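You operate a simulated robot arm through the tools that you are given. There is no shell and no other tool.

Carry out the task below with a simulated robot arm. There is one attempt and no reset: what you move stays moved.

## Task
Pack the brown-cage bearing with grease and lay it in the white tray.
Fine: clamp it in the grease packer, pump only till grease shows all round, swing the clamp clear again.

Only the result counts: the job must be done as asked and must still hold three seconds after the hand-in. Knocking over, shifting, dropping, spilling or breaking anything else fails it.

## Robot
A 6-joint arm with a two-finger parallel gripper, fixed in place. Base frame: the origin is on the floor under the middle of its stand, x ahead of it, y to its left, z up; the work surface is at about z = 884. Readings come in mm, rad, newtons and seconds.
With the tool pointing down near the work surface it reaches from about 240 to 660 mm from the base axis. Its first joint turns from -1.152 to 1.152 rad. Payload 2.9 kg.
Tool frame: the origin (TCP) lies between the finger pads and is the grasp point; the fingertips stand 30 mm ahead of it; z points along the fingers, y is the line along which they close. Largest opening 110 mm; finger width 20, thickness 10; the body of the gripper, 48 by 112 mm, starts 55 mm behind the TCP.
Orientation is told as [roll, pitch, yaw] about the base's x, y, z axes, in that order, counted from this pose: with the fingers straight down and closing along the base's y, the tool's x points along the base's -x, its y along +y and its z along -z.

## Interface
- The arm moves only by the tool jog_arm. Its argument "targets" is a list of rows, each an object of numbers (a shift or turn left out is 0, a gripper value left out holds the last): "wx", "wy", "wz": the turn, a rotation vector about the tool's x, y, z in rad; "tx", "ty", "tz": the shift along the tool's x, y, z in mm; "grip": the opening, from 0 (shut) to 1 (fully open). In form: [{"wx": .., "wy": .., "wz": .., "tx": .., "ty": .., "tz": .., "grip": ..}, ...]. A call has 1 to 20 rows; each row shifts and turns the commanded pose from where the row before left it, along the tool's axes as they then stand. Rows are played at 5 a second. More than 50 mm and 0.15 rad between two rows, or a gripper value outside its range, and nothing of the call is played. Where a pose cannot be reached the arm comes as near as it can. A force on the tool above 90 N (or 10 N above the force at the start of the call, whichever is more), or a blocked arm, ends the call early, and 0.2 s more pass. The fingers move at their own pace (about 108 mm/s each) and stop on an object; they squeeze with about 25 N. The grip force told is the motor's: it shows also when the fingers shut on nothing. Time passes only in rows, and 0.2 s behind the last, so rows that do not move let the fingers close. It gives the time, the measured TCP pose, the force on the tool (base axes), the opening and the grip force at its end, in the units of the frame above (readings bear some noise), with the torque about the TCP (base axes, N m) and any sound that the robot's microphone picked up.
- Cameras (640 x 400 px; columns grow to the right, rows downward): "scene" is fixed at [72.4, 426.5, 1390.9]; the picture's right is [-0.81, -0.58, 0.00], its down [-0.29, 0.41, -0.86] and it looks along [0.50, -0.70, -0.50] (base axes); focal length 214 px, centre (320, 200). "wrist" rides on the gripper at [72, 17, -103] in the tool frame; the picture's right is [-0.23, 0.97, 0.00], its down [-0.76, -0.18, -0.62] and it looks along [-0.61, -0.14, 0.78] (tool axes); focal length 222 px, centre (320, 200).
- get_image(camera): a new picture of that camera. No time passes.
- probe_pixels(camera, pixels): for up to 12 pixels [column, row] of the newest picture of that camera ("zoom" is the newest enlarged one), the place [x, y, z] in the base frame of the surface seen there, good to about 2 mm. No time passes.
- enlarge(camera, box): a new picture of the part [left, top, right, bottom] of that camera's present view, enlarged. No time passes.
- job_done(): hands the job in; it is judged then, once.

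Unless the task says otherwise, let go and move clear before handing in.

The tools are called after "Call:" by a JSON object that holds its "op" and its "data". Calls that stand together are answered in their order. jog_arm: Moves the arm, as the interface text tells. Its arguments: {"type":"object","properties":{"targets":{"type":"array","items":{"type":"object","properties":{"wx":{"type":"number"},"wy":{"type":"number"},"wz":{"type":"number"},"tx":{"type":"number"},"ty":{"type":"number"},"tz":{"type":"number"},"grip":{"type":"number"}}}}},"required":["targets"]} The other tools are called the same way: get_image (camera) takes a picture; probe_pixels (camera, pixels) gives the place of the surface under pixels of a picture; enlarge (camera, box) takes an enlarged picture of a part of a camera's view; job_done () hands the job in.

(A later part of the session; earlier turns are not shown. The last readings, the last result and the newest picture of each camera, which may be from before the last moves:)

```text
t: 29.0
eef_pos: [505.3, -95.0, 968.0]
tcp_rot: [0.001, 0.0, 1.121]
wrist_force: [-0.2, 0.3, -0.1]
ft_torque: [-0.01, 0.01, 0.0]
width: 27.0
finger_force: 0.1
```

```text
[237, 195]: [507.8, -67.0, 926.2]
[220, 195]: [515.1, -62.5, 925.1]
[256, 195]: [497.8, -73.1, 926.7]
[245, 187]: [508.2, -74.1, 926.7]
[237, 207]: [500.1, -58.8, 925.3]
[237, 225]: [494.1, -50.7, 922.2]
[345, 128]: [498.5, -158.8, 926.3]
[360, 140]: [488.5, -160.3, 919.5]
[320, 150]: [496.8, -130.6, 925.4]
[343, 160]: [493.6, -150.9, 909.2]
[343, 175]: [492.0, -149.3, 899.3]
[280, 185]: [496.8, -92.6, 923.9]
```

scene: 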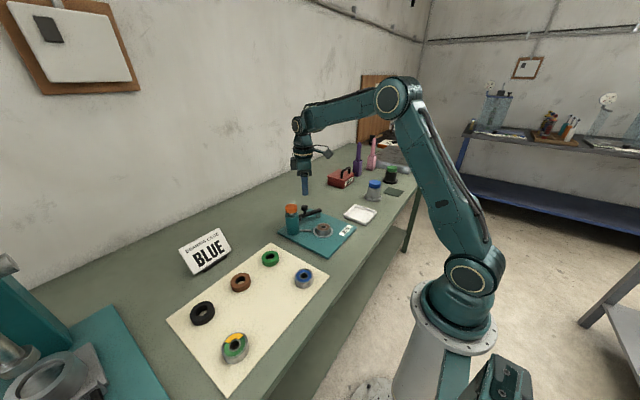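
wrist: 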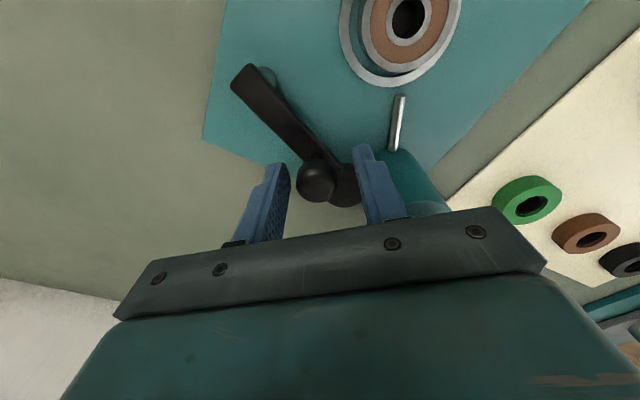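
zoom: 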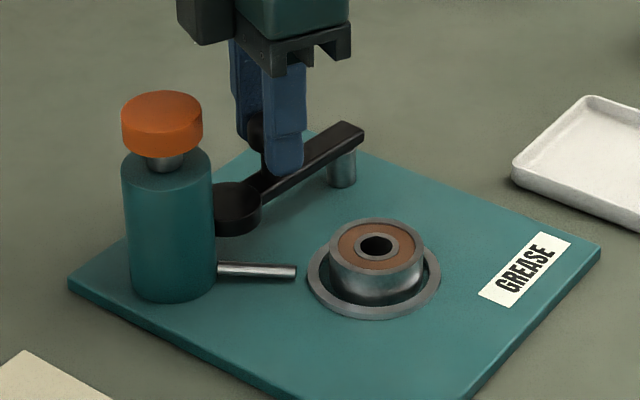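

The arm angle is now about 85° (it started at 67°), and it rotates about the post. I'll continue the arc with matching tool turns, in a short batch.

Call:
{"op": "jog_arm", "data": {"targets": [{"tx": 4.8, "ty": 6.5}, {"wz": -0.12}, {"tx": 3.2, "ty": 6.3}, {"wz": -0.12}, {}]}}

Call:
{"op": "enlarge", "data": {"camera": "wrist", "box": [220, 50, 420, 220]}}

Call:
{"op": "enlarge", "data": {"camera": "scene", "box": [275, 190, 355, 250]}}

```text
t: 30.2
eef_pos: [492.2, -97.7, 969.6]
tcp_rot: [0.0, 0.002, 1.362]
wrist_force: [-0.3, -0.2, -1.1]
ft_torque: [0.03, -0.02, -0.01]
width: 26.7
finger_force: 0.2
```

```text
2.35 times, centred on (320, 135) of wrist
```

zoom: 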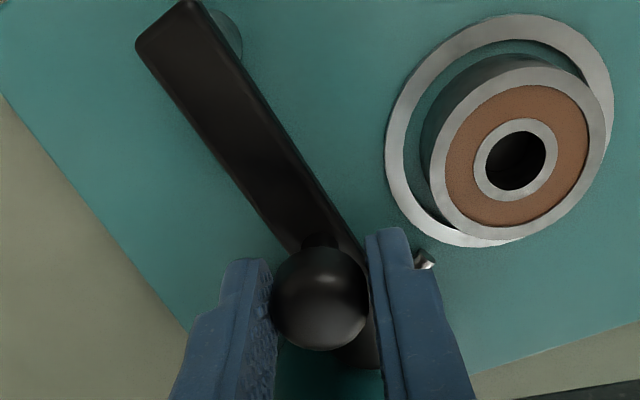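

```text
6.67 times, centred on (315, 220) of scene
```

zoom: 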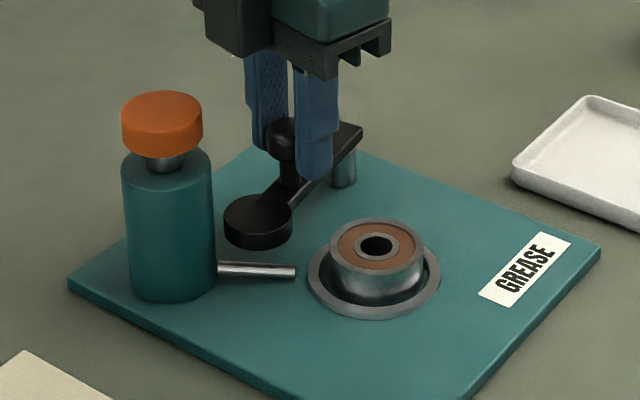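

The arm is swinging cleanly, with the pad at zoom (258,212). I'll probe the pad and knob to re-fit the pivot.

Call:
{"op": "probe_pixels", "data": {"camera": "zoom", "pixels": [[258, 212], [228, 212], [288, 212], [258, 198], [258, 226], [285, 125], [270, 135], [345, 128], [355, 143], [258, 240], [310, 190], [343, 175]]}}

```text
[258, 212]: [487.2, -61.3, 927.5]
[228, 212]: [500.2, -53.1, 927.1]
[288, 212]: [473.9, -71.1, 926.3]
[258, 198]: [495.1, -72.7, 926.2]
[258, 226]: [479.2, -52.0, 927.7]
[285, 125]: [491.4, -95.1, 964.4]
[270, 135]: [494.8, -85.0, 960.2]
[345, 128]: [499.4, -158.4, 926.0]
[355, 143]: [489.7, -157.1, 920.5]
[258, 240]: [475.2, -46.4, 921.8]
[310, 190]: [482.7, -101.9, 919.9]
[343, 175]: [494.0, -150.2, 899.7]
```

With the pad now fully visible at (487,−62), the pivot fits at ≈(501,−154). About 39° remain to put the pad over the bearing, so I'll take half of that and check clearance.

Call:
{"op": "jog_arm", "data": {"targets": [{"tx": 2.7, "ty": 6.0}, {"wz": -0.1}, {"tx": 2.8, "ty": 5.9}, {"wz": -0.1}, {"tx": 2.85, "ty": 6.0}, {"wz": -0.1}, {}]}}

Call:
{"op": "enlarge", "data": {"camera": "wrist", "box": [220, 50, 420, 220]}}

Call:
{"op": "enlarge", "data": {"camera": "scene", "box": [275, 190, 355, 250]}}

```text
t: 31.8
eef_pos: [472.9, -102.6, 970.6]
tcp_rot: [0.0, 0.0, 1.66]
wrist_force: [0.2, 0.3, -0.1]
ft_torque: [-0.03, -0.02, -0.03]
width: 27.1
finger_force: 0.1
```

```text
2.35 times, centred on (320, 135) of wrist
```

zoom: 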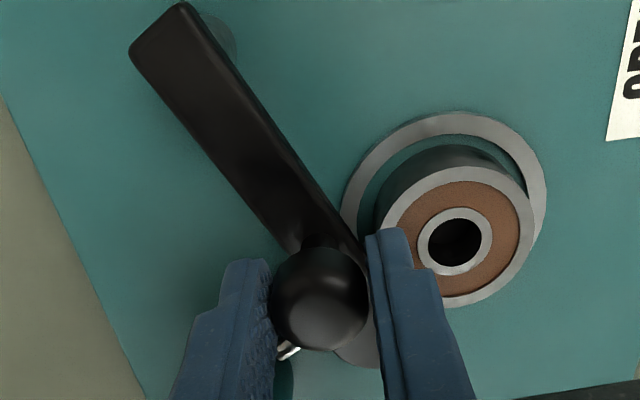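

```text
6.67 times, centred on (315, 220) of scene
```

zoom: 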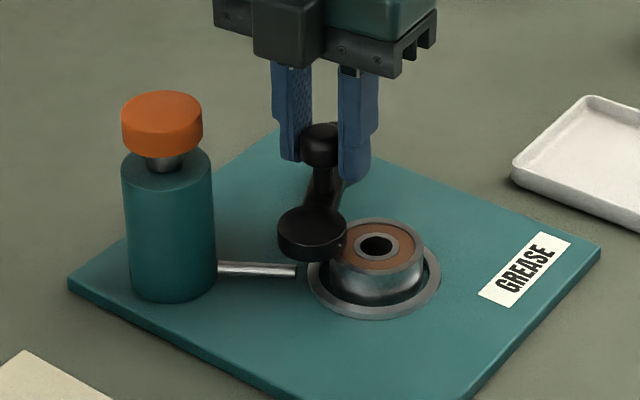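

The pad (zoom (312,225)) is nearing the bearing with no resistance. I'll continue in the next step, watching the forces.

Call:
{"op": "jog_arm", "data": {"targets": [{"tx": 3.0, "ty": 5.8}, {"wz": -0.1}, {}]}}

Call:
{"op": "enlarge", "data": {"camera": "scene", "box": [290, 200, 350, 245]}}

```text
t: 32.6
eef_pos: [467.7, -105.8, 969.3]
tcp_rot: [0.001, 0.001, 1.761]
wrist_force: [0.4, -0.6, 1.0]
ft_torque: [-0.01, 0.03, -0.01]
width: 26.9
finger_force: 0.0
```

```text
8.89 times, centred on (320, 222) of scene
```

zoom: 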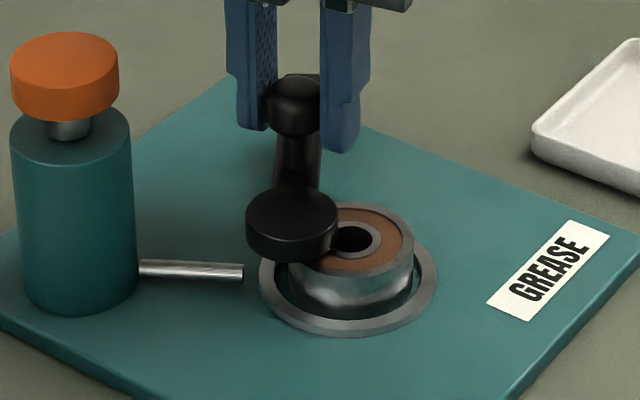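

Still no contact force, and the pad is passing over the bearing. I'll make the last two steps.

Call:
{"op": "jog_arm", "data": {"targets": [{"tx": 3.0, "ty": 5.9}, {"wz": -0.1}, {}]}}

Call:
{"op": "enlarge", "data": {"camera": "scene", "box": [290, 200, 350, 245]}}

Call:
{"op": "enlarge", "data": {"camera": "wrist", "box": [220, 50, 420, 220]}}

```text
t: 33.4
eef_pos: [462.4, -111.1, 967.9]
tcp_rot: [0.0, 0.0, 1.861]
wrist_force: [0.4, 0.3, 0.7]
ft_torque: [-0.02, -0.01, 0.0]
width: 27.1
finger_force: 0.0
```

```text
8.89 times, centred on (320, 222) of scene
```

zoom: 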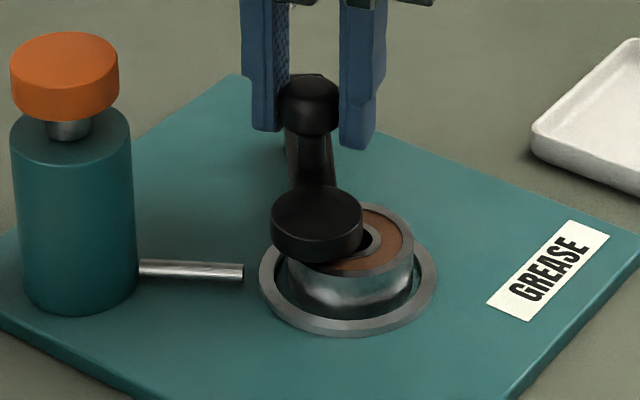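

```text
2.35 times, centred on (320, 135) of wrist
```

zoom: 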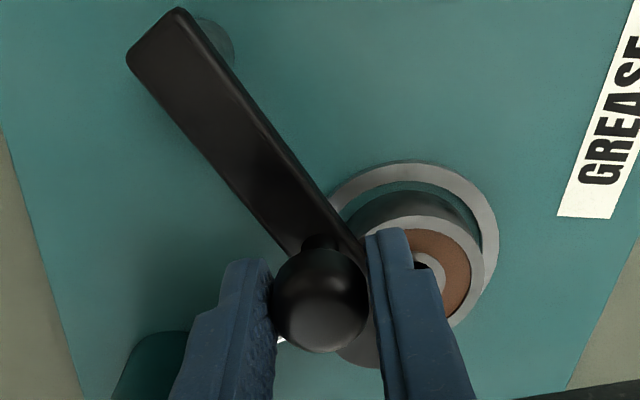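

The pad is about half over the bearing. I'll probe the pad centre against the bearing to judge the remaining swing.

Call:
{"op": "enlarge", "data": {"camera": "scene", "box": [300, 210, 345, 240]}}

```text
13.33 times, centred on (322, 225) of scene
```

zoom: 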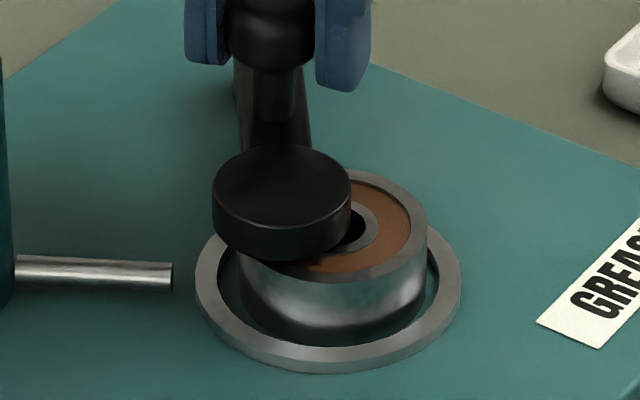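

Call:
{"op": "probe_pixels", "data": {"camera": "zoom", "pixels": [[282, 190], [218, 190], [346, 192], [282, 152], [282, 226], [282, 250], [422, 220], [335, 272], [390, 260], [365, 175], [425, 250], [282, 235]]}}

```text
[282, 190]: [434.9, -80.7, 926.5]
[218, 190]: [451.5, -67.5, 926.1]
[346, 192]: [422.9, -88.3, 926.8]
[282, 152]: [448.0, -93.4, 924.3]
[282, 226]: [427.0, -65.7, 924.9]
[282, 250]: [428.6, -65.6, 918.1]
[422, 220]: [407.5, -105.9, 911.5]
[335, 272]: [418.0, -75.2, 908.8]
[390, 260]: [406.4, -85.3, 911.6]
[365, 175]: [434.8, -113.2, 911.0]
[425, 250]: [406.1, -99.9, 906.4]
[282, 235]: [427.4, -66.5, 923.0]
```

The pad centre is ≈(437,−79) and the bearing ≈(428,−90.5), leaving about 8.5° of swing. I'll move the remaining part in two gentle rows.

Call:
{"op": "jog_arm", "data": {"targets": [{"tx": 2.0, "ty": 3.7}, {"tx": 2.1, "ty": 3.8}, {}]}}

Call:
{"op": "enlarge", "data": {"camera": "scene", "box": [300, 210, 345, 240]}}

Call:
{"op": "enlarge", "data": {"camera": "wrist", "box": [220, 50, 420, 220]}}

```text
t: 34.2
eef_pos: [455.3, -116.7, 968.2]
tcp_rot: [-0.001, 0.0, 1.86]
wrist_force: [0.8, 0.0, -0.2]
ft_torque: [0.01, -0.04, 0.0]
width: 27.3
finger_force: 0.3
```

```text
13.33 times, centred on (322, 225) of scene
```

zoom: 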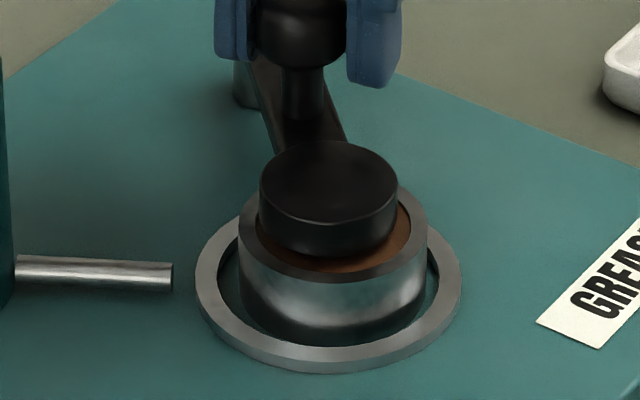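

```text
2.35 times, centred on (320, 135) of wrist
```

zoom: 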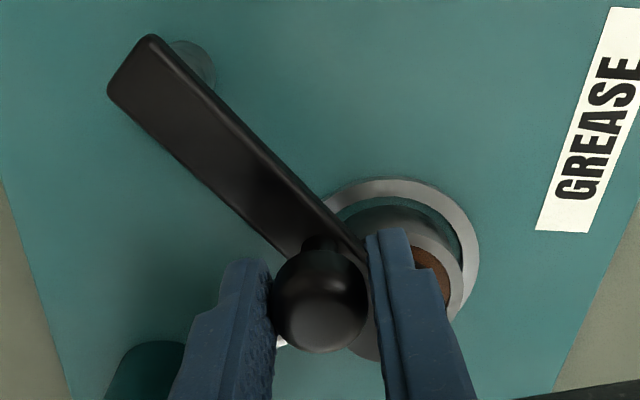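

The pad now sits centred on the bearing (zoom (329,185) corrected for height ≈ the bearing centre, about 1 mm off). I'll release the knob and rise straight up.

Call:
{"op": "jog_arm", "data": {"targets": [{"grip": 0.42}, {}, {}, {"tz": -20}, {"tz": -30}, {"tz": -30}, {"tz": -25}, {}]}}

Call:
{"op": "enlarge", "data": {"camera": "scene", "box": [280, 195, 350, 245]}}

Call:
{"op": "get_image", "data": {"camera": "wrist"}}

```text
t: 36.0
eef_pos: [455.6, -117.5, 1073.5]
tcp_rot: [0.0, 0.001, 1.861]
wrist_force: [-0.7, -0.5, 1.0]
ft_torque: [-0.01, 0.02, -0.03]
width: 46.2
finger_force: 0.1
```

```text
8.00 times, centred on (315, 220) of scene
```

zoom: 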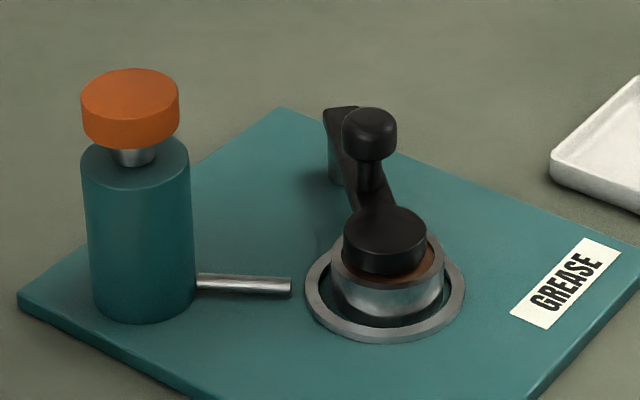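

```text
taken
```

wrist: 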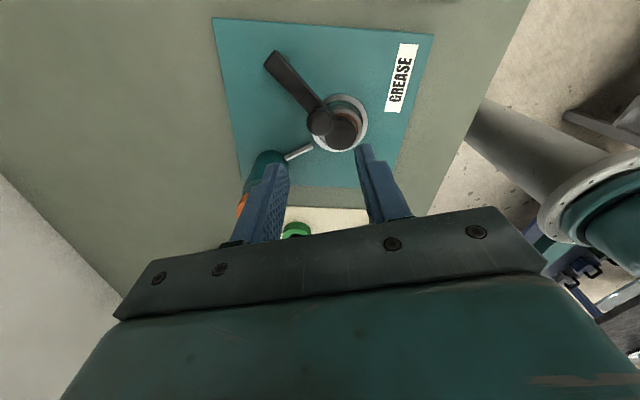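

I'll check the pad's centring once more with a larger zoom.

Call:
{"op": "enlarge", "data": {"camera": "scene", "box": [300, 210, 345, 240]}}

Call:
{"op": "enlarge", "data": {"camera": "wrist", "box": [240, 30, 400, 160]}}

```text
13.33 times, centred on (322, 225) of scene
```

zoom: 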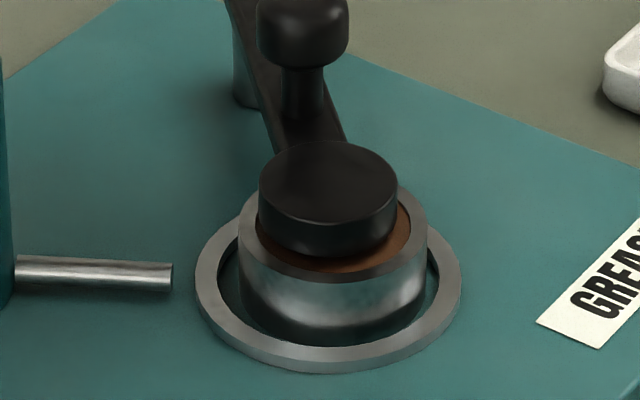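

```text
3.08 times, centred on (320, 95) of wrist
```

zoom: 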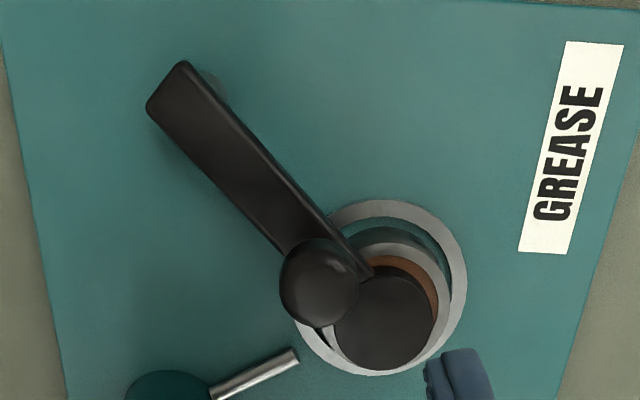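

The clamp pad is unchanged and within a couple of mm of the bearing's centre. Next I'll shut the fingers and move over the orange pump cap (≈(517,−26), top z≈999), staying at a safe height.

Call:
{"op": "jog_arm", "data": {"targets": [{"tx": -17.5, "ty": -21.25, "grip": 0}, {"tx": -17.5, "ty": -21.25}, {"tx": -17.5, "ty": -21.25}, {"tx": -17.5, "ty": -21.25}, {}]}}

Call:
{"op": "get_image", "data": {"camera": "wrist"}}

Call:
{"op": "enlarge", "data": {"camera": "scene", "box": [260, 170, 350, 245]}}

```text
t: 37.2
eef_pos: [517.1, -25.4, 1073.4]
tcp_rot: [0.0, -0.001, 1.861]
wrist_force: [0.5, -0.6, 0.1]
ft_torque: [0.03, 0.04, 0.0]
width: 0.0
finger_force: 24.9
```

```text
taken
```

wrist: 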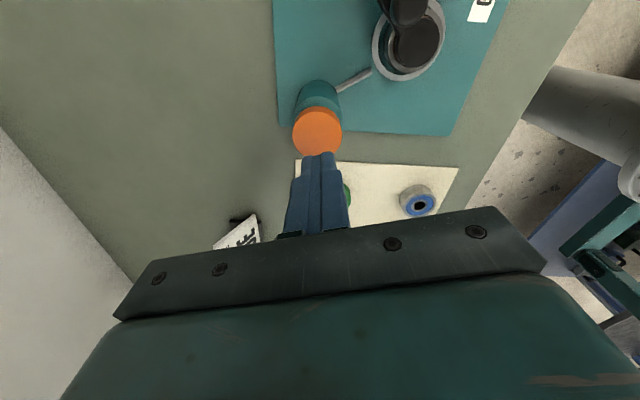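

```text
5.33 times, centred on (305, 208) of scene
```

zoom: 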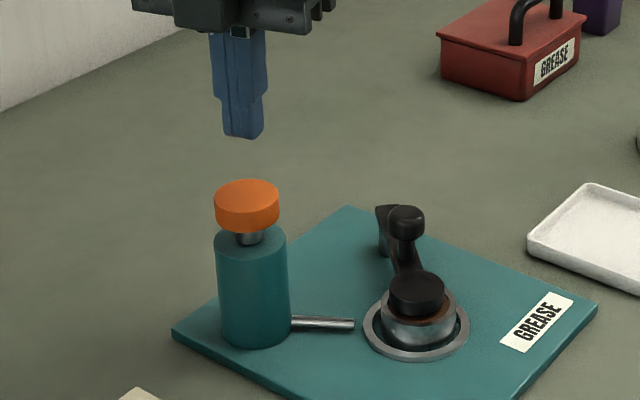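

The cap is at wrist (318,128). I'll probe its rim in this view for its exact centre.

Call:
{"op": "probe_pixels", "data": {"camera": "wrist", "pixels": [[318, 130], [297, 130], [339, 130], [318, 110], [318, 148], [303, 117], [333, 145], [303, 145], [333, 117]]}}

Call:
{"op": "probe_pixels", "data": {"camera": "zoom", "pixels": [[247, 193], [220, 193], [275, 193], [247, 182], [247, 204]]}}

```text
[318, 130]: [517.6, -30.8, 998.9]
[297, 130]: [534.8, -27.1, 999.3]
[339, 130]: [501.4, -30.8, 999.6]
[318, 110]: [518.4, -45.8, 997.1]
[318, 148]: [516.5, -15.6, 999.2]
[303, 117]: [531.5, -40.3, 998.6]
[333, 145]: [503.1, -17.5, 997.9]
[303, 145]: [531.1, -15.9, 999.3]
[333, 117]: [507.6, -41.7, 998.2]
```

```text
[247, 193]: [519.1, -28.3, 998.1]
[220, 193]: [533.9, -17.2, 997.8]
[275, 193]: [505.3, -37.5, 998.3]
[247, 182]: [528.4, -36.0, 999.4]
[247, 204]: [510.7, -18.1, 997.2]
```

The cap centre is ≈(518.3,−29). I'll centre on it and come down to just above the cap.

Call:
{"op": "jog_arm", "data": {"targets": [{"tx": 3.8, "tz": 15}, {"tz": 15}, {"tz": 9}, {"tz": 3}, {}]}}

Call:
{"op": "enlarge", "data": {"camera": "scene", "box": [260, 170, 350, 245]}}

```text
t: 38.4
eef_pos: [519.4, -28.3, 1031.7]
tcp_rot: [-0.002, -0.001, 1.86]
wrist_force: [0.3, -0.9, 0.6]
ft_torque: [0.0, -0.02, 0.02]
width: 0.2
finger_force: 24.6
```

```text
5.33 times, centred on (305, 208) of scene
```

zoom: 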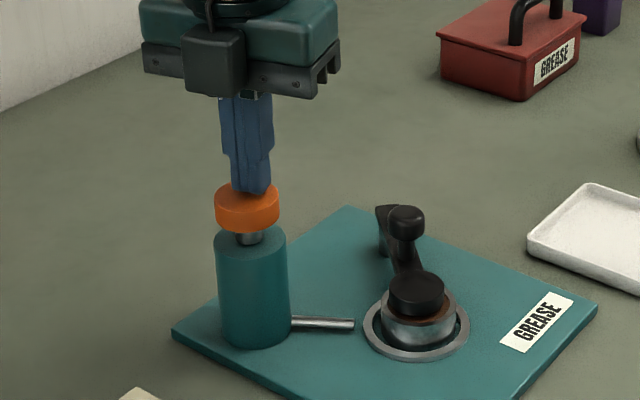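

The fingertips are about 2 mm above the cap centre. I'll press slowly and watch the force and sound.

Call:
{"op": "jog_arm", "data": {"targets": [{"tz": 2}, {"tz": 2}, {"tz": 2}, {}]}}

Call:
{"op": "enlarge", "data": {"camera": "scene", "box": [280, 195, 350, 245]}}

```text
t: 39.4
eef_pos: [518.6, -28.6, 1026.5]
tcp_rot: [-0.001, 0.001, 1.86]
wrist_force: [1.5, 0.2, 1.5]
ft_torque: [-0.04, -0.04, 0.01]
width: 0.0
finger_force: 25.0
```

```text
8.00 times, centred on (315, 220) of scene
```

zoom: 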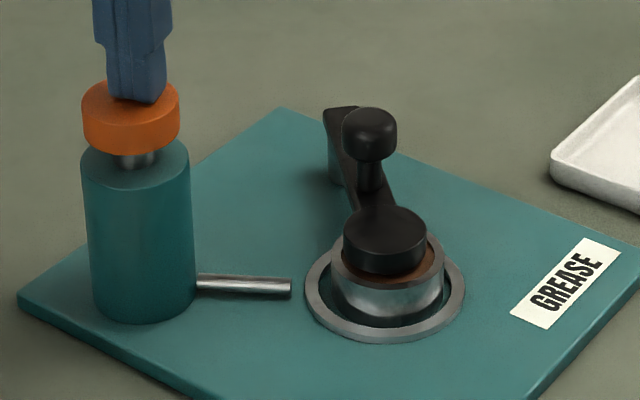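

The cap has begun to move down with only about 1.5 N. I'll press further in small rows.

Call:
{"op": "jog_arm", "data": {"targets": [{"tz": 2}, {"tz": 2}, {}]}}

Call:
{"op": "enlarge", "data": {"camera": "scene", "box": [280, 195, 350, 245]}}

```text
t: 40.2
eef_pos: [518.7, -29.9, 1021.2]
tcp_rot: [0.001, -0.001, 1.861]
wrist_force: [-0.8, -0.2, 3.5]
ft_torque: [0.04, 0.05, 0.01]
width: 0.0
finger_force: 24.7
```

```text
8.00 times, centred on (315, 220) of scene
```

zoom: 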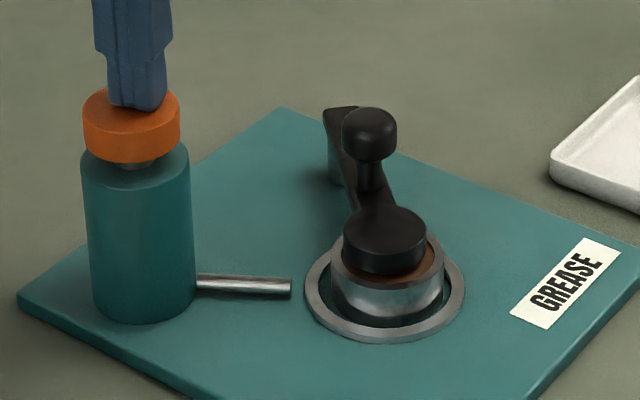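

No grease shows yet, and the cap is about 7 mm down with a stem gap still visible at (140,162). I'll continue 2 mm at a time.

Call:
{"op": "jog_arm", "data": {"targets": [{"tz": 2}, {}]}}

Call:
{"op": "enlarge", "data": {"camera": "scene", "box": [280, 195, 350, 245]}}

```text
t: 40.8
eef_pos: [519.0, -28.2, 1020.8]
tcp_rot: [-0.002, 0.0, 1.86]
wrist_force: [-0.8, 0.0, 2.9]
ft_torque: [-0.01, 0.04, 0.0]
width: 0.1
finger_force: 24.2
```

```text
8.00 times, centred on (315, 220) of scene
```

zoom: 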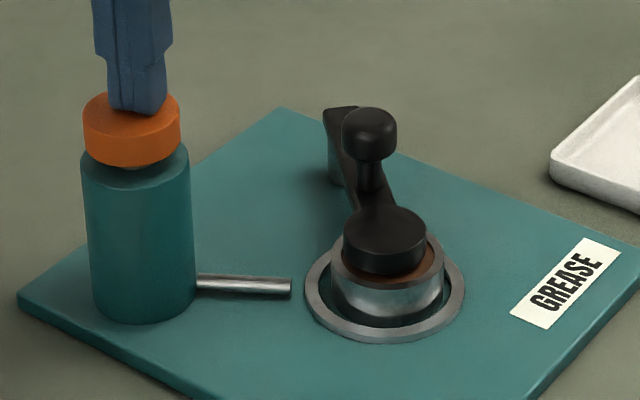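

The cap is nearly at the body top. I'll press the rest in 1.5 mm rows until it bottoms or grease appears.

Call:
{"op": "jog_arm", "data": {"targets": [{"tz": 1.5}, {"tz": 1.0}, {}]}}

Call:
{"op": "enlarge", "data": {"camera": "scene", "box": [280, 195, 350, 245]}}

```text
t: 41.6
eef_pos: [518.2, -29.8, 1017.3]
tcp_rot: [-0.002, 0.0, 1.862]
wrist_force: [2.4, -0.6, 3.5]
ft_torque: [-0.04, 0.01, 0.01]
width: 0.0
finger_force: 25.1
```

```text
8.00 times, centred on (315, 220) of scene
```

zoom: 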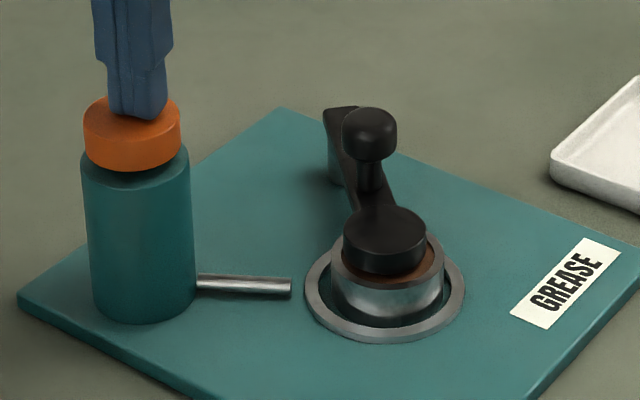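

I'll look closely at the bearing, from both cameras, for any grease so far.

Call:
{"op": "enlarge", "data": {"camera": "scene", "box": [310, 215, 340, 235]}}

Call:
{"op": "get_image", "data": {"camera": "wrist"}}

```text
16.00 times, centred on (325, 225) of scene
```

zoom: 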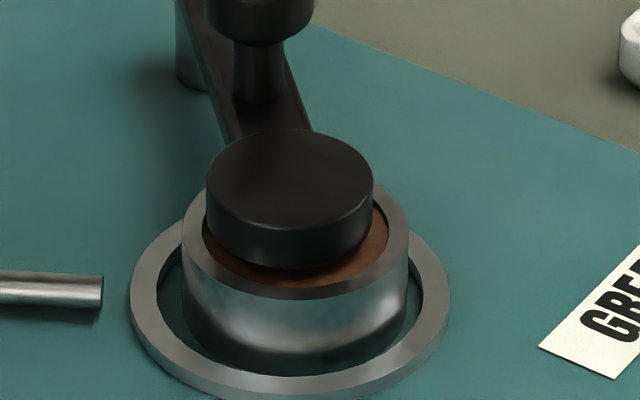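

```text
taken
```

wrist: 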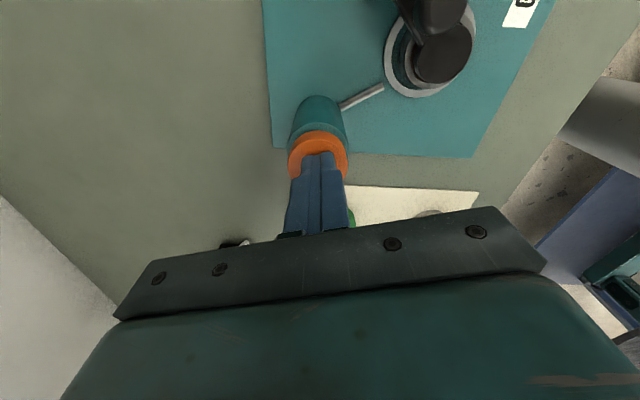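

No grease yet and only about 3.5 N, so I'll press a little further to complete the stroke.

Call:
{"op": "jog_arm", "data": {"targets": [{"tz": 1.0}, {"tz": 1.0}, {}]}}

Call:
{"op": "enlarge", "data": {"camera": "scene", "box": [280, 195, 350, 245]}}

```text
t: 42.4
eef_pos: [519.4, -30.0, 1015.2]
tcp_rot: [-0.001, 0.0, 1.861]
wrist_force: [1.5, -1.4, 5.4]
ft_torque: [-0.03, -0.03, -0.02]
width: 0.0
finger_force: 25.0
```

```text
8.00 times, centred on (315, 220) of scene
```

zoom: 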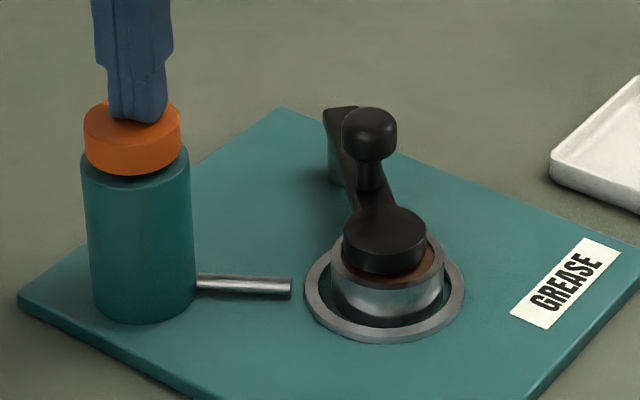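

The cap is nearly bottomed (5.4 N), so I'll go 1 mm more.

Call:
{"op": "jog_arm", "data": {"targets": [{"tz": 1.0}, {}]}}

Call:
{"op": "enlarge", "data": {"camera": "scene", "box": [310, 215, 340, 235]}}

```text
t: 43.0
eef_pos: [516.8, -28.4, 1014.2]
tcp_rot: [-0.001, 0.0, 1.86]
wrist_force: [-0.1, -1.4, 4.3]
ft_torque: [-0.06, 0.01, -0.01]
width: 0.0
finger_force: 25.4
```

```text
16.00 times, centred on (325, 225) of scene
```

zoom: 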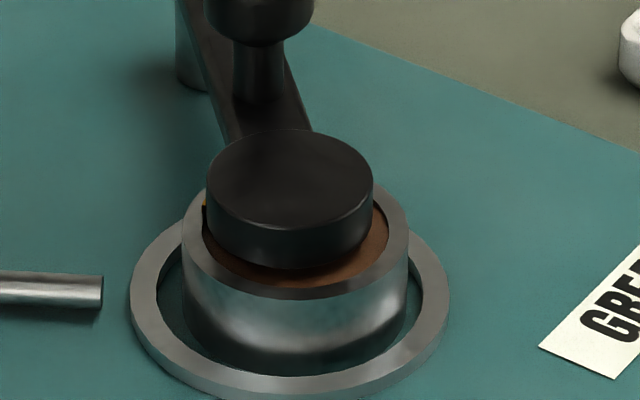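

It's still soft. I'll continue in 1 mm rows while viewing the pump and the bearing.

Call:
{"op": "jog_arm", "data": {"targets": [{"tz": 1.0}, {"tz": 1.0}, {}]}}

Call:
{"op": "enlarge", "data": {"camera": "scene", "box": [280, 195, 350, 245]}}

```text
t: 43.8
eef_pos: [517.3, -30.1, 1012.2]
tcp_rot: [-0.001, 0.001, 1.859]
wrist_force: [0.7, 1.2, 6.7]
ft_torque: [0.03, 0.02, -0.04]
width: 0.2
finger_force: 24.9
```

```text
8.00 times, centred on (315, 220) of scene
```

zoom: 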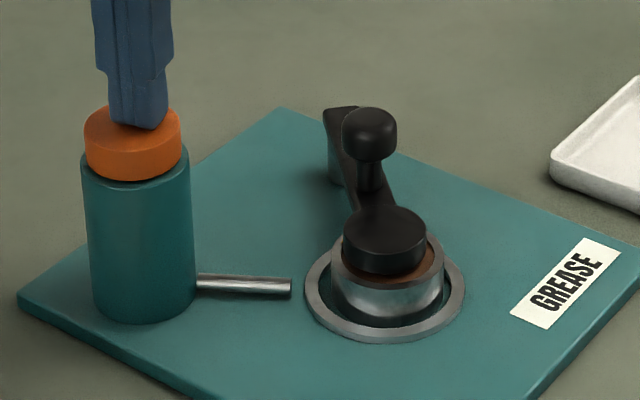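

No grease yet, and the cap is still descending at 6.7 N. I'll continue until it stops.

Call:
{"op": "jog_arm", "data": {"targets": [{"tz": 1.0}, {"tz": 1.0}, {}]}}

Call:
{"op": "enlarge", "data": {"camera": "scene", "box": [280, 195, 350, 245]}}

```text
t: 44.6
eef_pos: [517.9, -28.4, 1011.1]
tcp_rot: [-0.004, 0.001, 1.861]
wrist_force: [-0.4, 2.8, 17.0]
ft_torque: [0.06, 0.0, 0.01]
width: 0.4
finger_force: 24.6
```

```text
8.00 times, centred on (315, 220) of scene
```

zoom: 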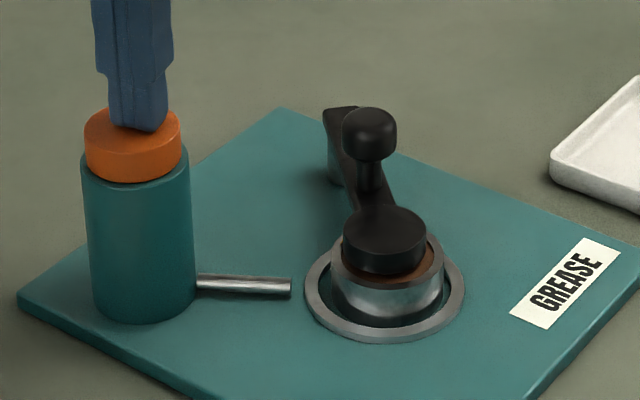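

The force jumped to 17 N, so the stroke is bottomed. I'll release upward and look closely at the bearing.

Call:
{"op": "jog_arm", "data": {"targets": [{"tz": -5}, {"tz": -7}, {"tz": -8}, {"tz": -5}, {}]}}

Call:
{"op": "enlarge", "data": {"camera": "scene", "box": [310, 215, 340, 235]}}

Call:
{"op": "enlarge", "data": {"camera": "scene", "box": [270, 190, 350, 245]}}

Call:
{"op": "enlarge", "data": {"camera": "wrist", "box": [370, 0, 500, 100]}}

```text
t: 45.8
eef_pos: [518.7, -29.2, 1033.9]
tcp_rot: [0.0, 0.001, 1.86]
wrist_force: [0.1, -0.1, 0.8]
ft_torque: [-0.04, -0.02, 0.02]
width: 0.3
finger_force: 25.0
```

```text
16.00 times, centred on (325, 225) of scene
```

zoom: 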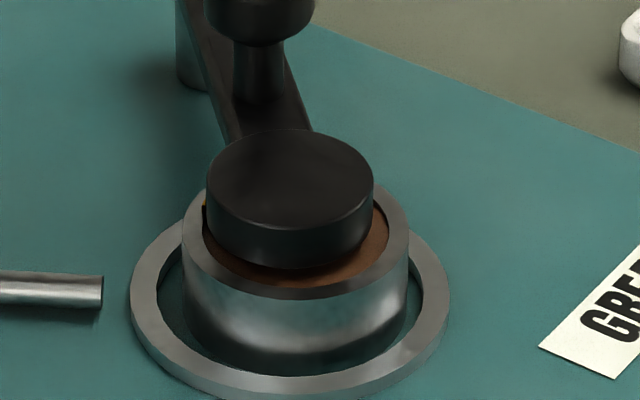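

```text
7.27 times, centred on (310, 218) of scene
```

zoom: 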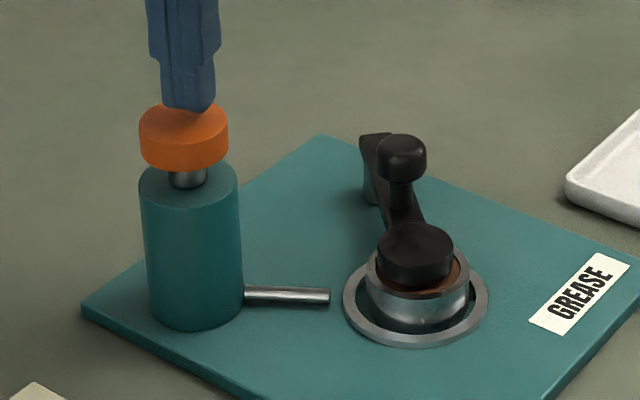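

```text
4.00 times, centred on (435, 50) of wrist
```

zoom: 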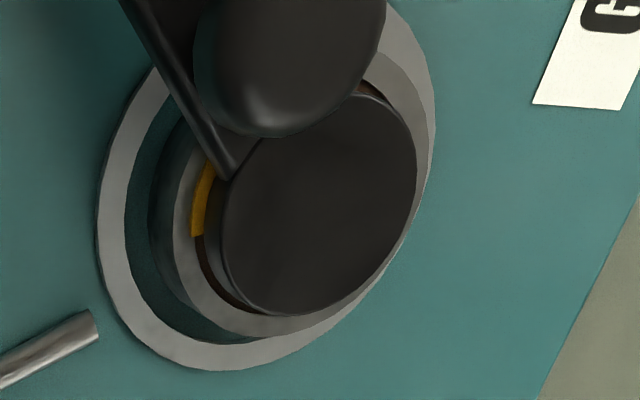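

The wrist zoom shows a yellow grease sector at (200,205) on the nozzle side, so one stroke gives part of the ring. I'll make a second stroke, checking partway.

Call:
{"op": "jog_arm", "data": {"targets": [{"tz": 5}, {"tz": 5}, {"tz": 5}, {"tz": 2}, {}]}}

Call:
{"op": "enlarge", "data": {"camera": "wrist", "box": [370, 0, 500, 100]}}

```text
t: 47.0
eef_pos: [518.2, -29.0, 1019.4]
tcp_rot: [-0.001, 0.002, 1.861]
wrist_force: [-1.0, 1.1, 3.6]
ft_torque: [0.03, 0.03, -0.03]
width: 0.0
finger_force: 25.0
```

```text
4.00 times, centred on (435, 50) of wrist
```

zoom: 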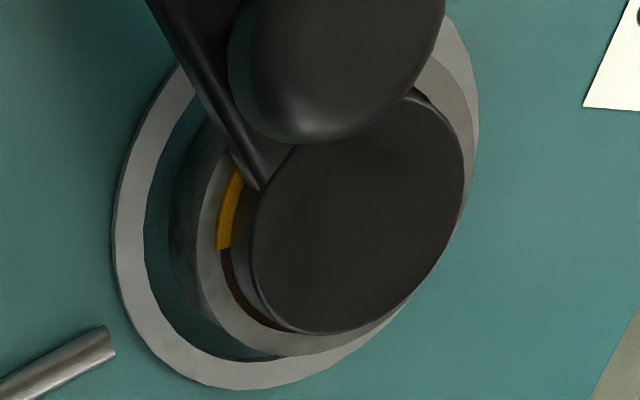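

At half stroke there's no change. I'll complete the second stroke, release, and look.

Call:
{"op": "jog_arm", "data": {"targets": [{"tz": 3}, {"tz": 3}, {"tz": 2}, {}, {"tz": -8}, {"tz": -9}, {"tz": -8}, {}]}}

Call:
{"op": "enlarge", "data": {"camera": "wrist", "box": [370, 0, 500, 100]}}

Call:
{"op": "enlarge", "data": {"camera": "scene", "box": [310, 215, 340, 235]}}

```text
t: 48.8
eef_pos: [517.6, -28.5, 1035.3]
tcp_rot: [-0.001, 0.0, 1.861]
wrist_force: [0.8, 0.6, 0.2]
ft_torque: [-0.01, -0.01, -0.02]
width: 0.1
finger_force: 25.1
```

```text
4.00 times, centred on (435, 50) of wrist
```

zoom: 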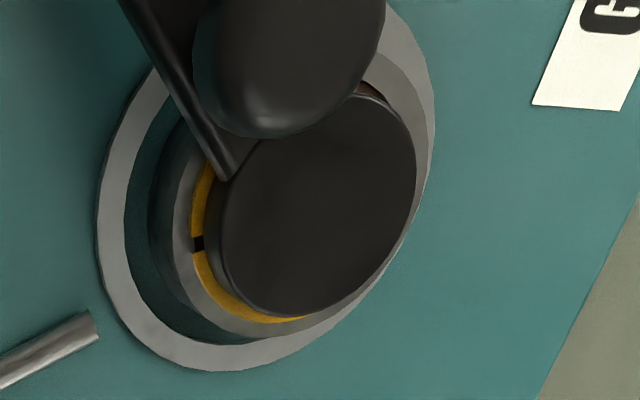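

```text
16.00 times, centred on (325, 225) of scene
```

zoom: 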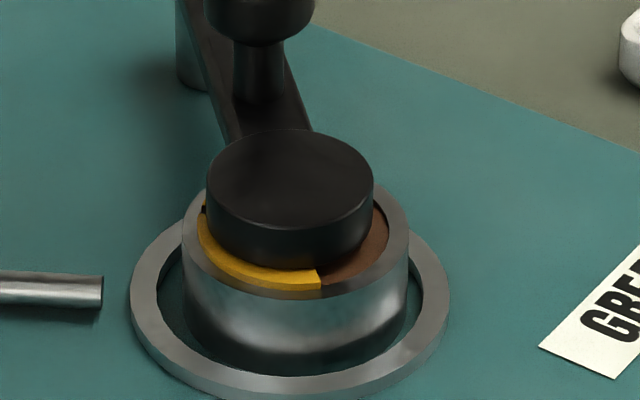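

Two sectors now show, running from the nozzle side round to scene (322,290), each ~120°. The brown remaining at (375,235) should fill with a third stroke, so I'll do exactly one more.

Call:
{"op": "jog_arm", "data": {"targets": [{"tz": 5}, {"tz": 5}, {"tz": 5}, {"tz": 5}, {"tz": 3}, {"tz": 2}, {}, {"tz": -8}, {"tz": -9}, {"tz": -8}, {}]}}

Call:
{"op": "enlarge", "data": {"camera": "wrist", "box": [370, 0, 500, 100]}}

Call:
{"op": "enlarge", "data": {"camera": "scene", "box": [310, 215, 340, 235]}}

```text
t: 51.2
eef_pos: [518.7, -29.3, 1034.8]
tcp_rot: [-0.001, 0.0, 1.86]
wrist_force: [0.3, 0.7, -1.3]
ft_torque: [0.0, 0.02, -0.02]
width: 0.1
finger_force: 25.2
```

```text
4.00 times, centred on (435, 50) of wrist
```

zoom: 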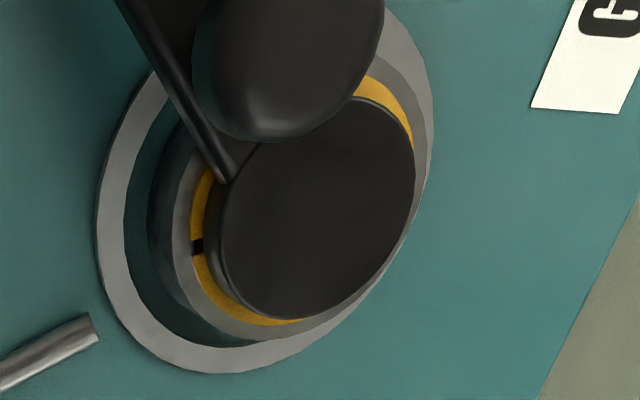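

```text
16.00 times, centred on (325, 225) of scene
```

zoom: 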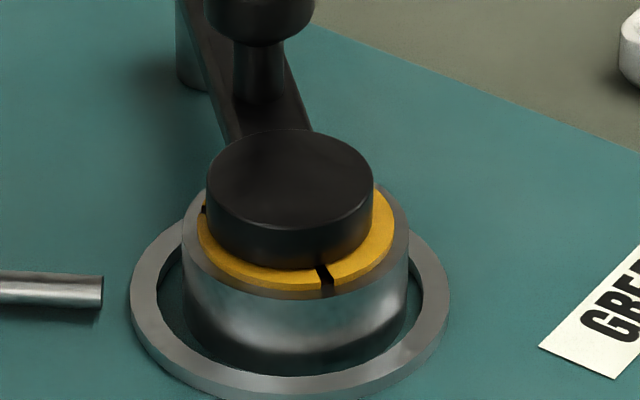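

Three yellow sectors now show with only hairline gaps between them. Before unclamping I'll raise up and look straight down at the bearing to check the side hidden by the knob.

Call:
{"op": "jog_arm", "data": {"targets": [{"tz": -30}, {"tz": -35}, {"tx": -5.3, "ty": 23.8}, {"tx": -5.3, "ty": 23.8}, {"tx": -5.3, "ty": 23.8}, {"tx": -5.3, "ty": 24}, {}]}}

Call:
{"op": "get_image", "data": {"camera": "wrist"}}

Call:
{"op": "enlarge", "data": {"camera": "wrist", "box": [260, 0, 380, 100]}}

```text
t: 52.8
eef_pos: [421.2, -35.1, 1100.0]
tcp_rot: [-0.001, 0.001, 1.86]
wrist_force: [0.4, 1.1, -0.5]
ft_torque: [-0.02, -0.03, 0.0]
width: 0.2
finger_force: 25.2
```

```text
taken
```

wrist: 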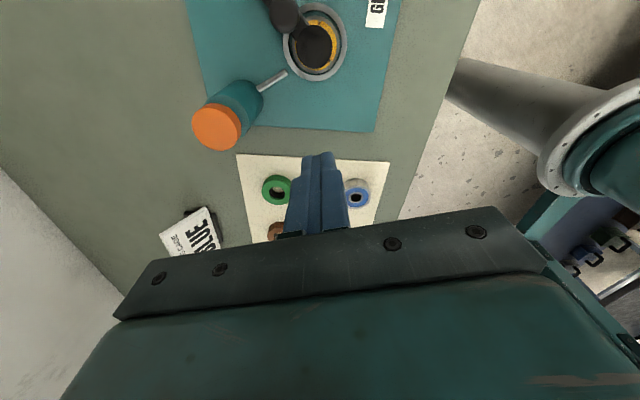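

```text
4.00 times, centred on (320, 50) of wrist
```

zoom: 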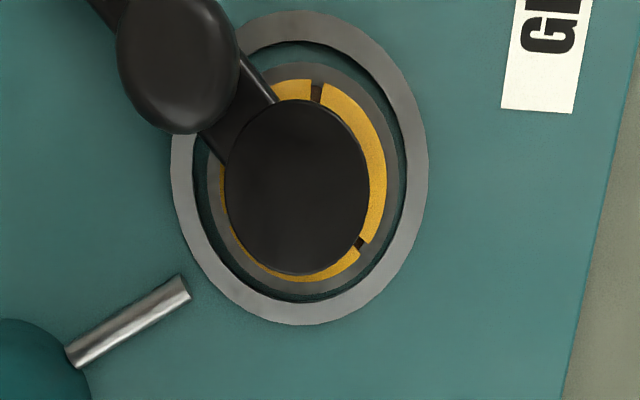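

Seen from above, yellow grease runs all the way round (only hairline joints at (315,90) and (360,243)), so no more pumping. I'll go back over the knob with the fingers open.

Call:
{"op": "jog_arm", "data": {"targets": [{"tx": 22.1, "ty": -2.35, "grip": 0.42}, {"tx": 22.1, "ty": -2.35}, {"tx": 22.1, "ty": -2.35}, {"tx": 22, "ty": -2.35}, {"tz": 25}, {}]}}

Call:
{"op": "get_image", "data": {"camera": "wrist"}}

Call:
{"op": "enlarge", "data": {"camera": "wrist", "box": [280, 80, 380, 180]}}

```text
t: 54.2
eef_pos: [454.3, -118.5, 1074.9]
tcp_rot: [0.0, 0.0, 1.861]
wrist_force: [0.8, 0.0, 0.7]
ft_torque: [-0.04, -0.02, 0.04]
width: 46.0
finger_force: 0.0
```

```text
taken
```

wrist: 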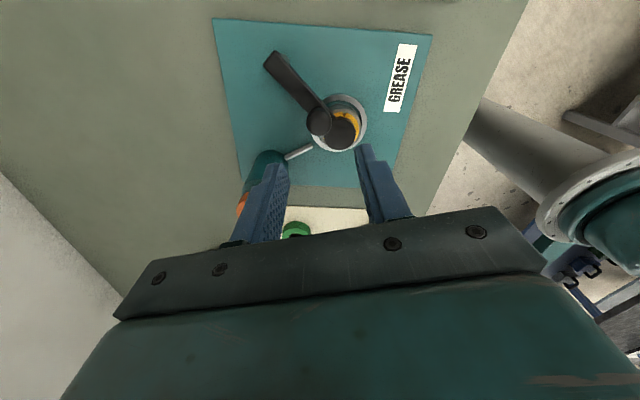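

```text
4.00 times, centred on (330, 130) of wrist
```

zoom: 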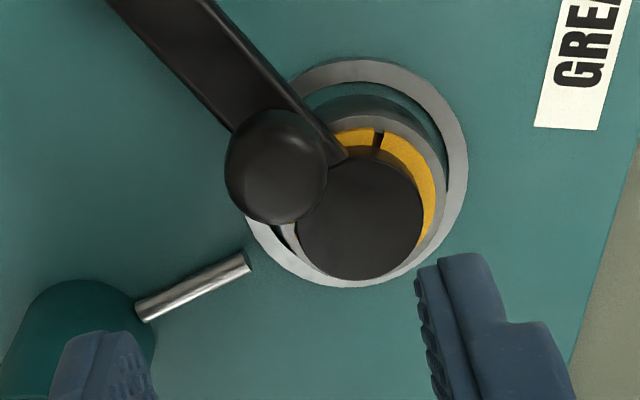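

The view matches the pose where I released the knob earlier (knob at wrist (320,122)). I'll descend around it and cage it again.

Call:
{"op": "jog_arm", "data": {"targets": [{"tz": 25}, {"tz": 30}, {"tz": 30}, {"tz": 20}, {}, {"grip": 0.3}, {"grip": 0.245}, {}]}}

Call:
{"op": "enlarge", "data": {"camera": "wrist", "box": [220, 50, 420, 220]}}

Call:
{"op": "enlarge", "data": {"camera": "scene", "box": [280, 195, 350, 245]}}

```text
t: 56.0
eef_pos: [455.6, -118.6, 971.0]
tcp_rot: [0.0, 0.0, 1.859]
wrist_force: [3.9, 0.8, -2.0]
ft_torque: [0.0, -0.09, 0.0]
width: 29.2
finger_force: 2.2
```

```text
2.35 times, centred on (320, 135) of wrist
```

zoom: 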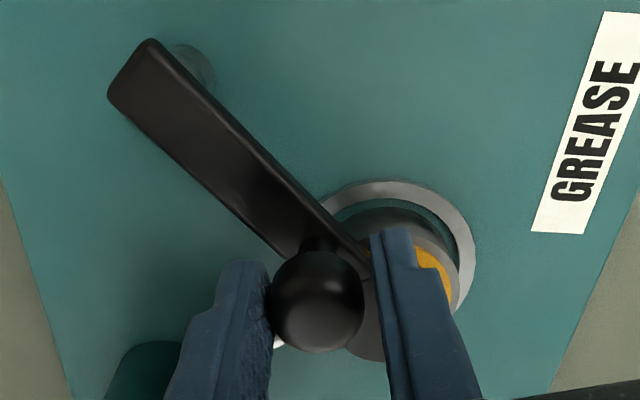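

```text
8.00 times, centred on (315, 220) of scene
```

zoom: 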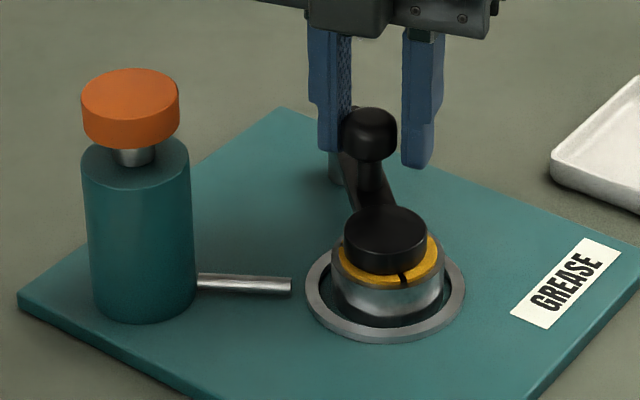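

The knob is caged, with the left finger lightly touching it. I'll reverse the swing the same way in batches, starting with the part over the bearing.

Call:
{"op": "jog_arm", "data": {"targets": [{"tx": -1.0, "ty": -1.9}, {"tx": -1.1, "ty": -1.9}, {"tx": -2.0, "ty": -3.7}, {"wz": 0.1}, {"tx": -3.0, "ty": -5.9}, {"wz": 0.1}, {}]}}

Call:
{"op": "enlarge", "data": {"camera": "wrist", "box": [220, 50, 420, 220]}}

Call:
{"op": "enlarge", "data": {"camera": "scene", "box": [280, 195, 350, 245]}}

```text
t: 57.6
eef_pos: [466.8, -107.7, 970.5]
tcp_rot: [0.0, -0.001, 1.659]
wrist_force: [-0.8, -0.8, 0.2]
ft_torque: [0.02, 0.02, -0.01]
width: 26.9
finger_force: 0.6
```

```text
2.35 times, centred on (320, 135) of wrist
```

zoom: 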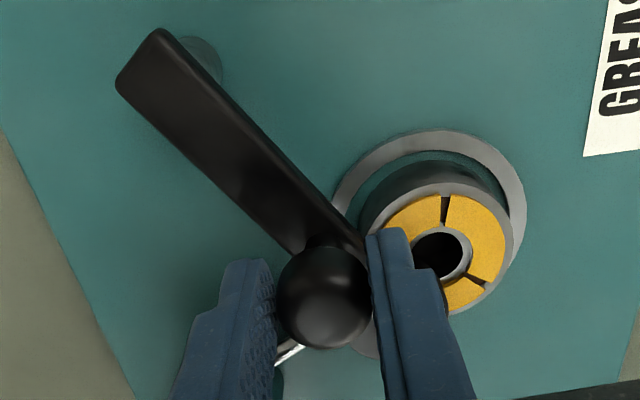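

```text
8.00 times, centred on (315, 220) of scene
```

zoom: 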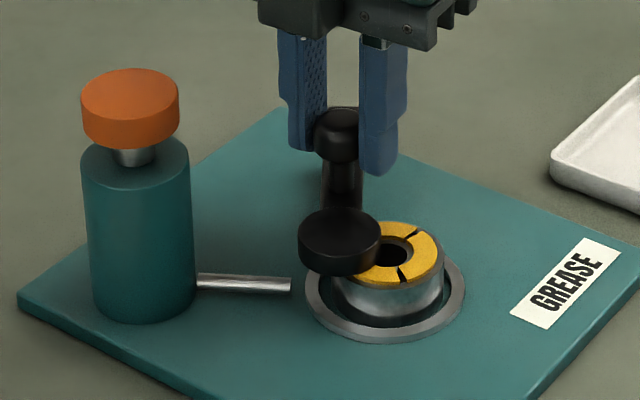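

It's working: the packed bearing is visible with the pad at (340,240) moving away. I'll continue reversing.

Call:
{"op": "jog_arm", "data": {"targets": [{"tx": -3.0, "ty": -5.8}, {"wz": 0.1}, {"tx": -2.85, "ty": -6.0}, {"wz": 0.1}, {"tx": -2.8, "ty": -5.9}, {"wz": 0.1}, {"tx": -2.7, "ty": -6.0}, {"wz": 0.12}, {}]}}

Call:
{"op": "enlarge", "data": {"camera": "wrist", "box": [220, 50, 420, 220]}}

Call:
{"op": "enlarge", "data": {"camera": "scene", "box": [280, 195, 350, 245]}}

```text
t: 59.6
eef_pos: [490.1, -98.7, 971.7]
tcp_rot: [-0.001, 0.0, 1.24]
wrist_force: [0.2, -0.6, -0.9]
ft_torque: [0.04, 0.0, 0.0]
width: 26.9
finger_force: 0.1
```

```text
2.35 times, centred on (320, 135) of wrist
```

zoom: 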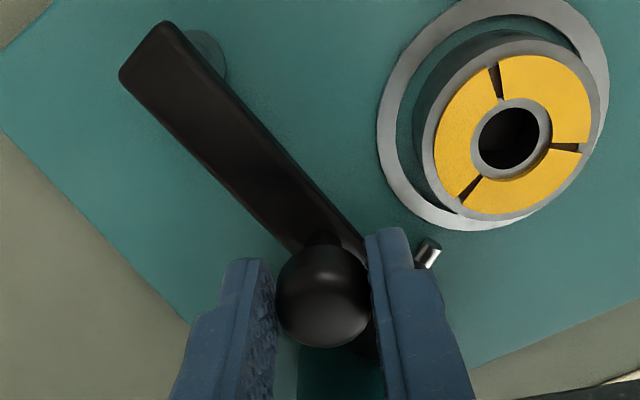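

```text
8.00 times, centred on (315, 220) of scene
```

zoom: 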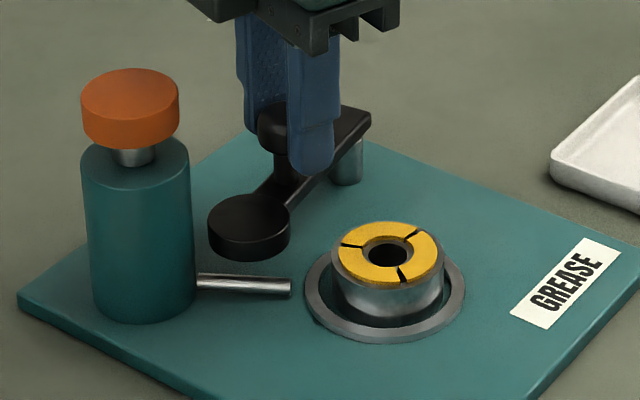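

All three grease sectors are clearly visible round the cage. I'll continue swinging the clamp back to its parked position.

Call:
{"op": "jog_arm", "data": {"targets": [{"tx": -3.2, "ty": -6.3}, {"wz": 0.12}, {"tx": -4.8, "ty": -6.5}, {"wz": 0.14}, {"wz": 0.14}, {"wz": 0.14}, {"tx": -3.0}, {}]}}

Call:
{"op": "enlarge", "data": {"camera": "wrist", "box": [220, 50, 420, 220]}}

Call:
{"op": "enlarge", "data": {"camera": "scene", "box": [280, 195, 350, 245]}}

```text
t: 61.4
eef_pos: [507.4, -93.1, 969.5]
tcp_rot: [-0.001, 0.0, 0.699]
wrist_force: [-0.1, 0.6, 0.0]
ft_torque: [-0.01, 0.01, 0.01]
width: 26.9
finger_force: 0.0
```

```text
2.35 times, centred on (320, 135) of wrist
```

zoom: 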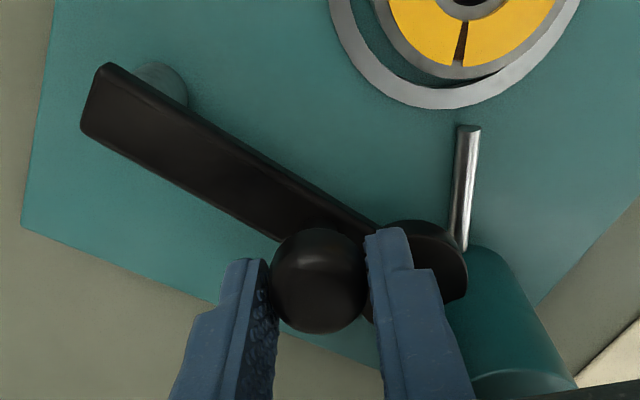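

```text
8.00 times, centred on (315, 220) of scene
```

zoom: 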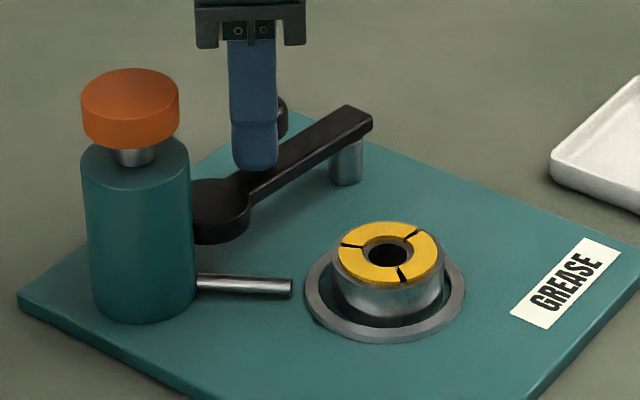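

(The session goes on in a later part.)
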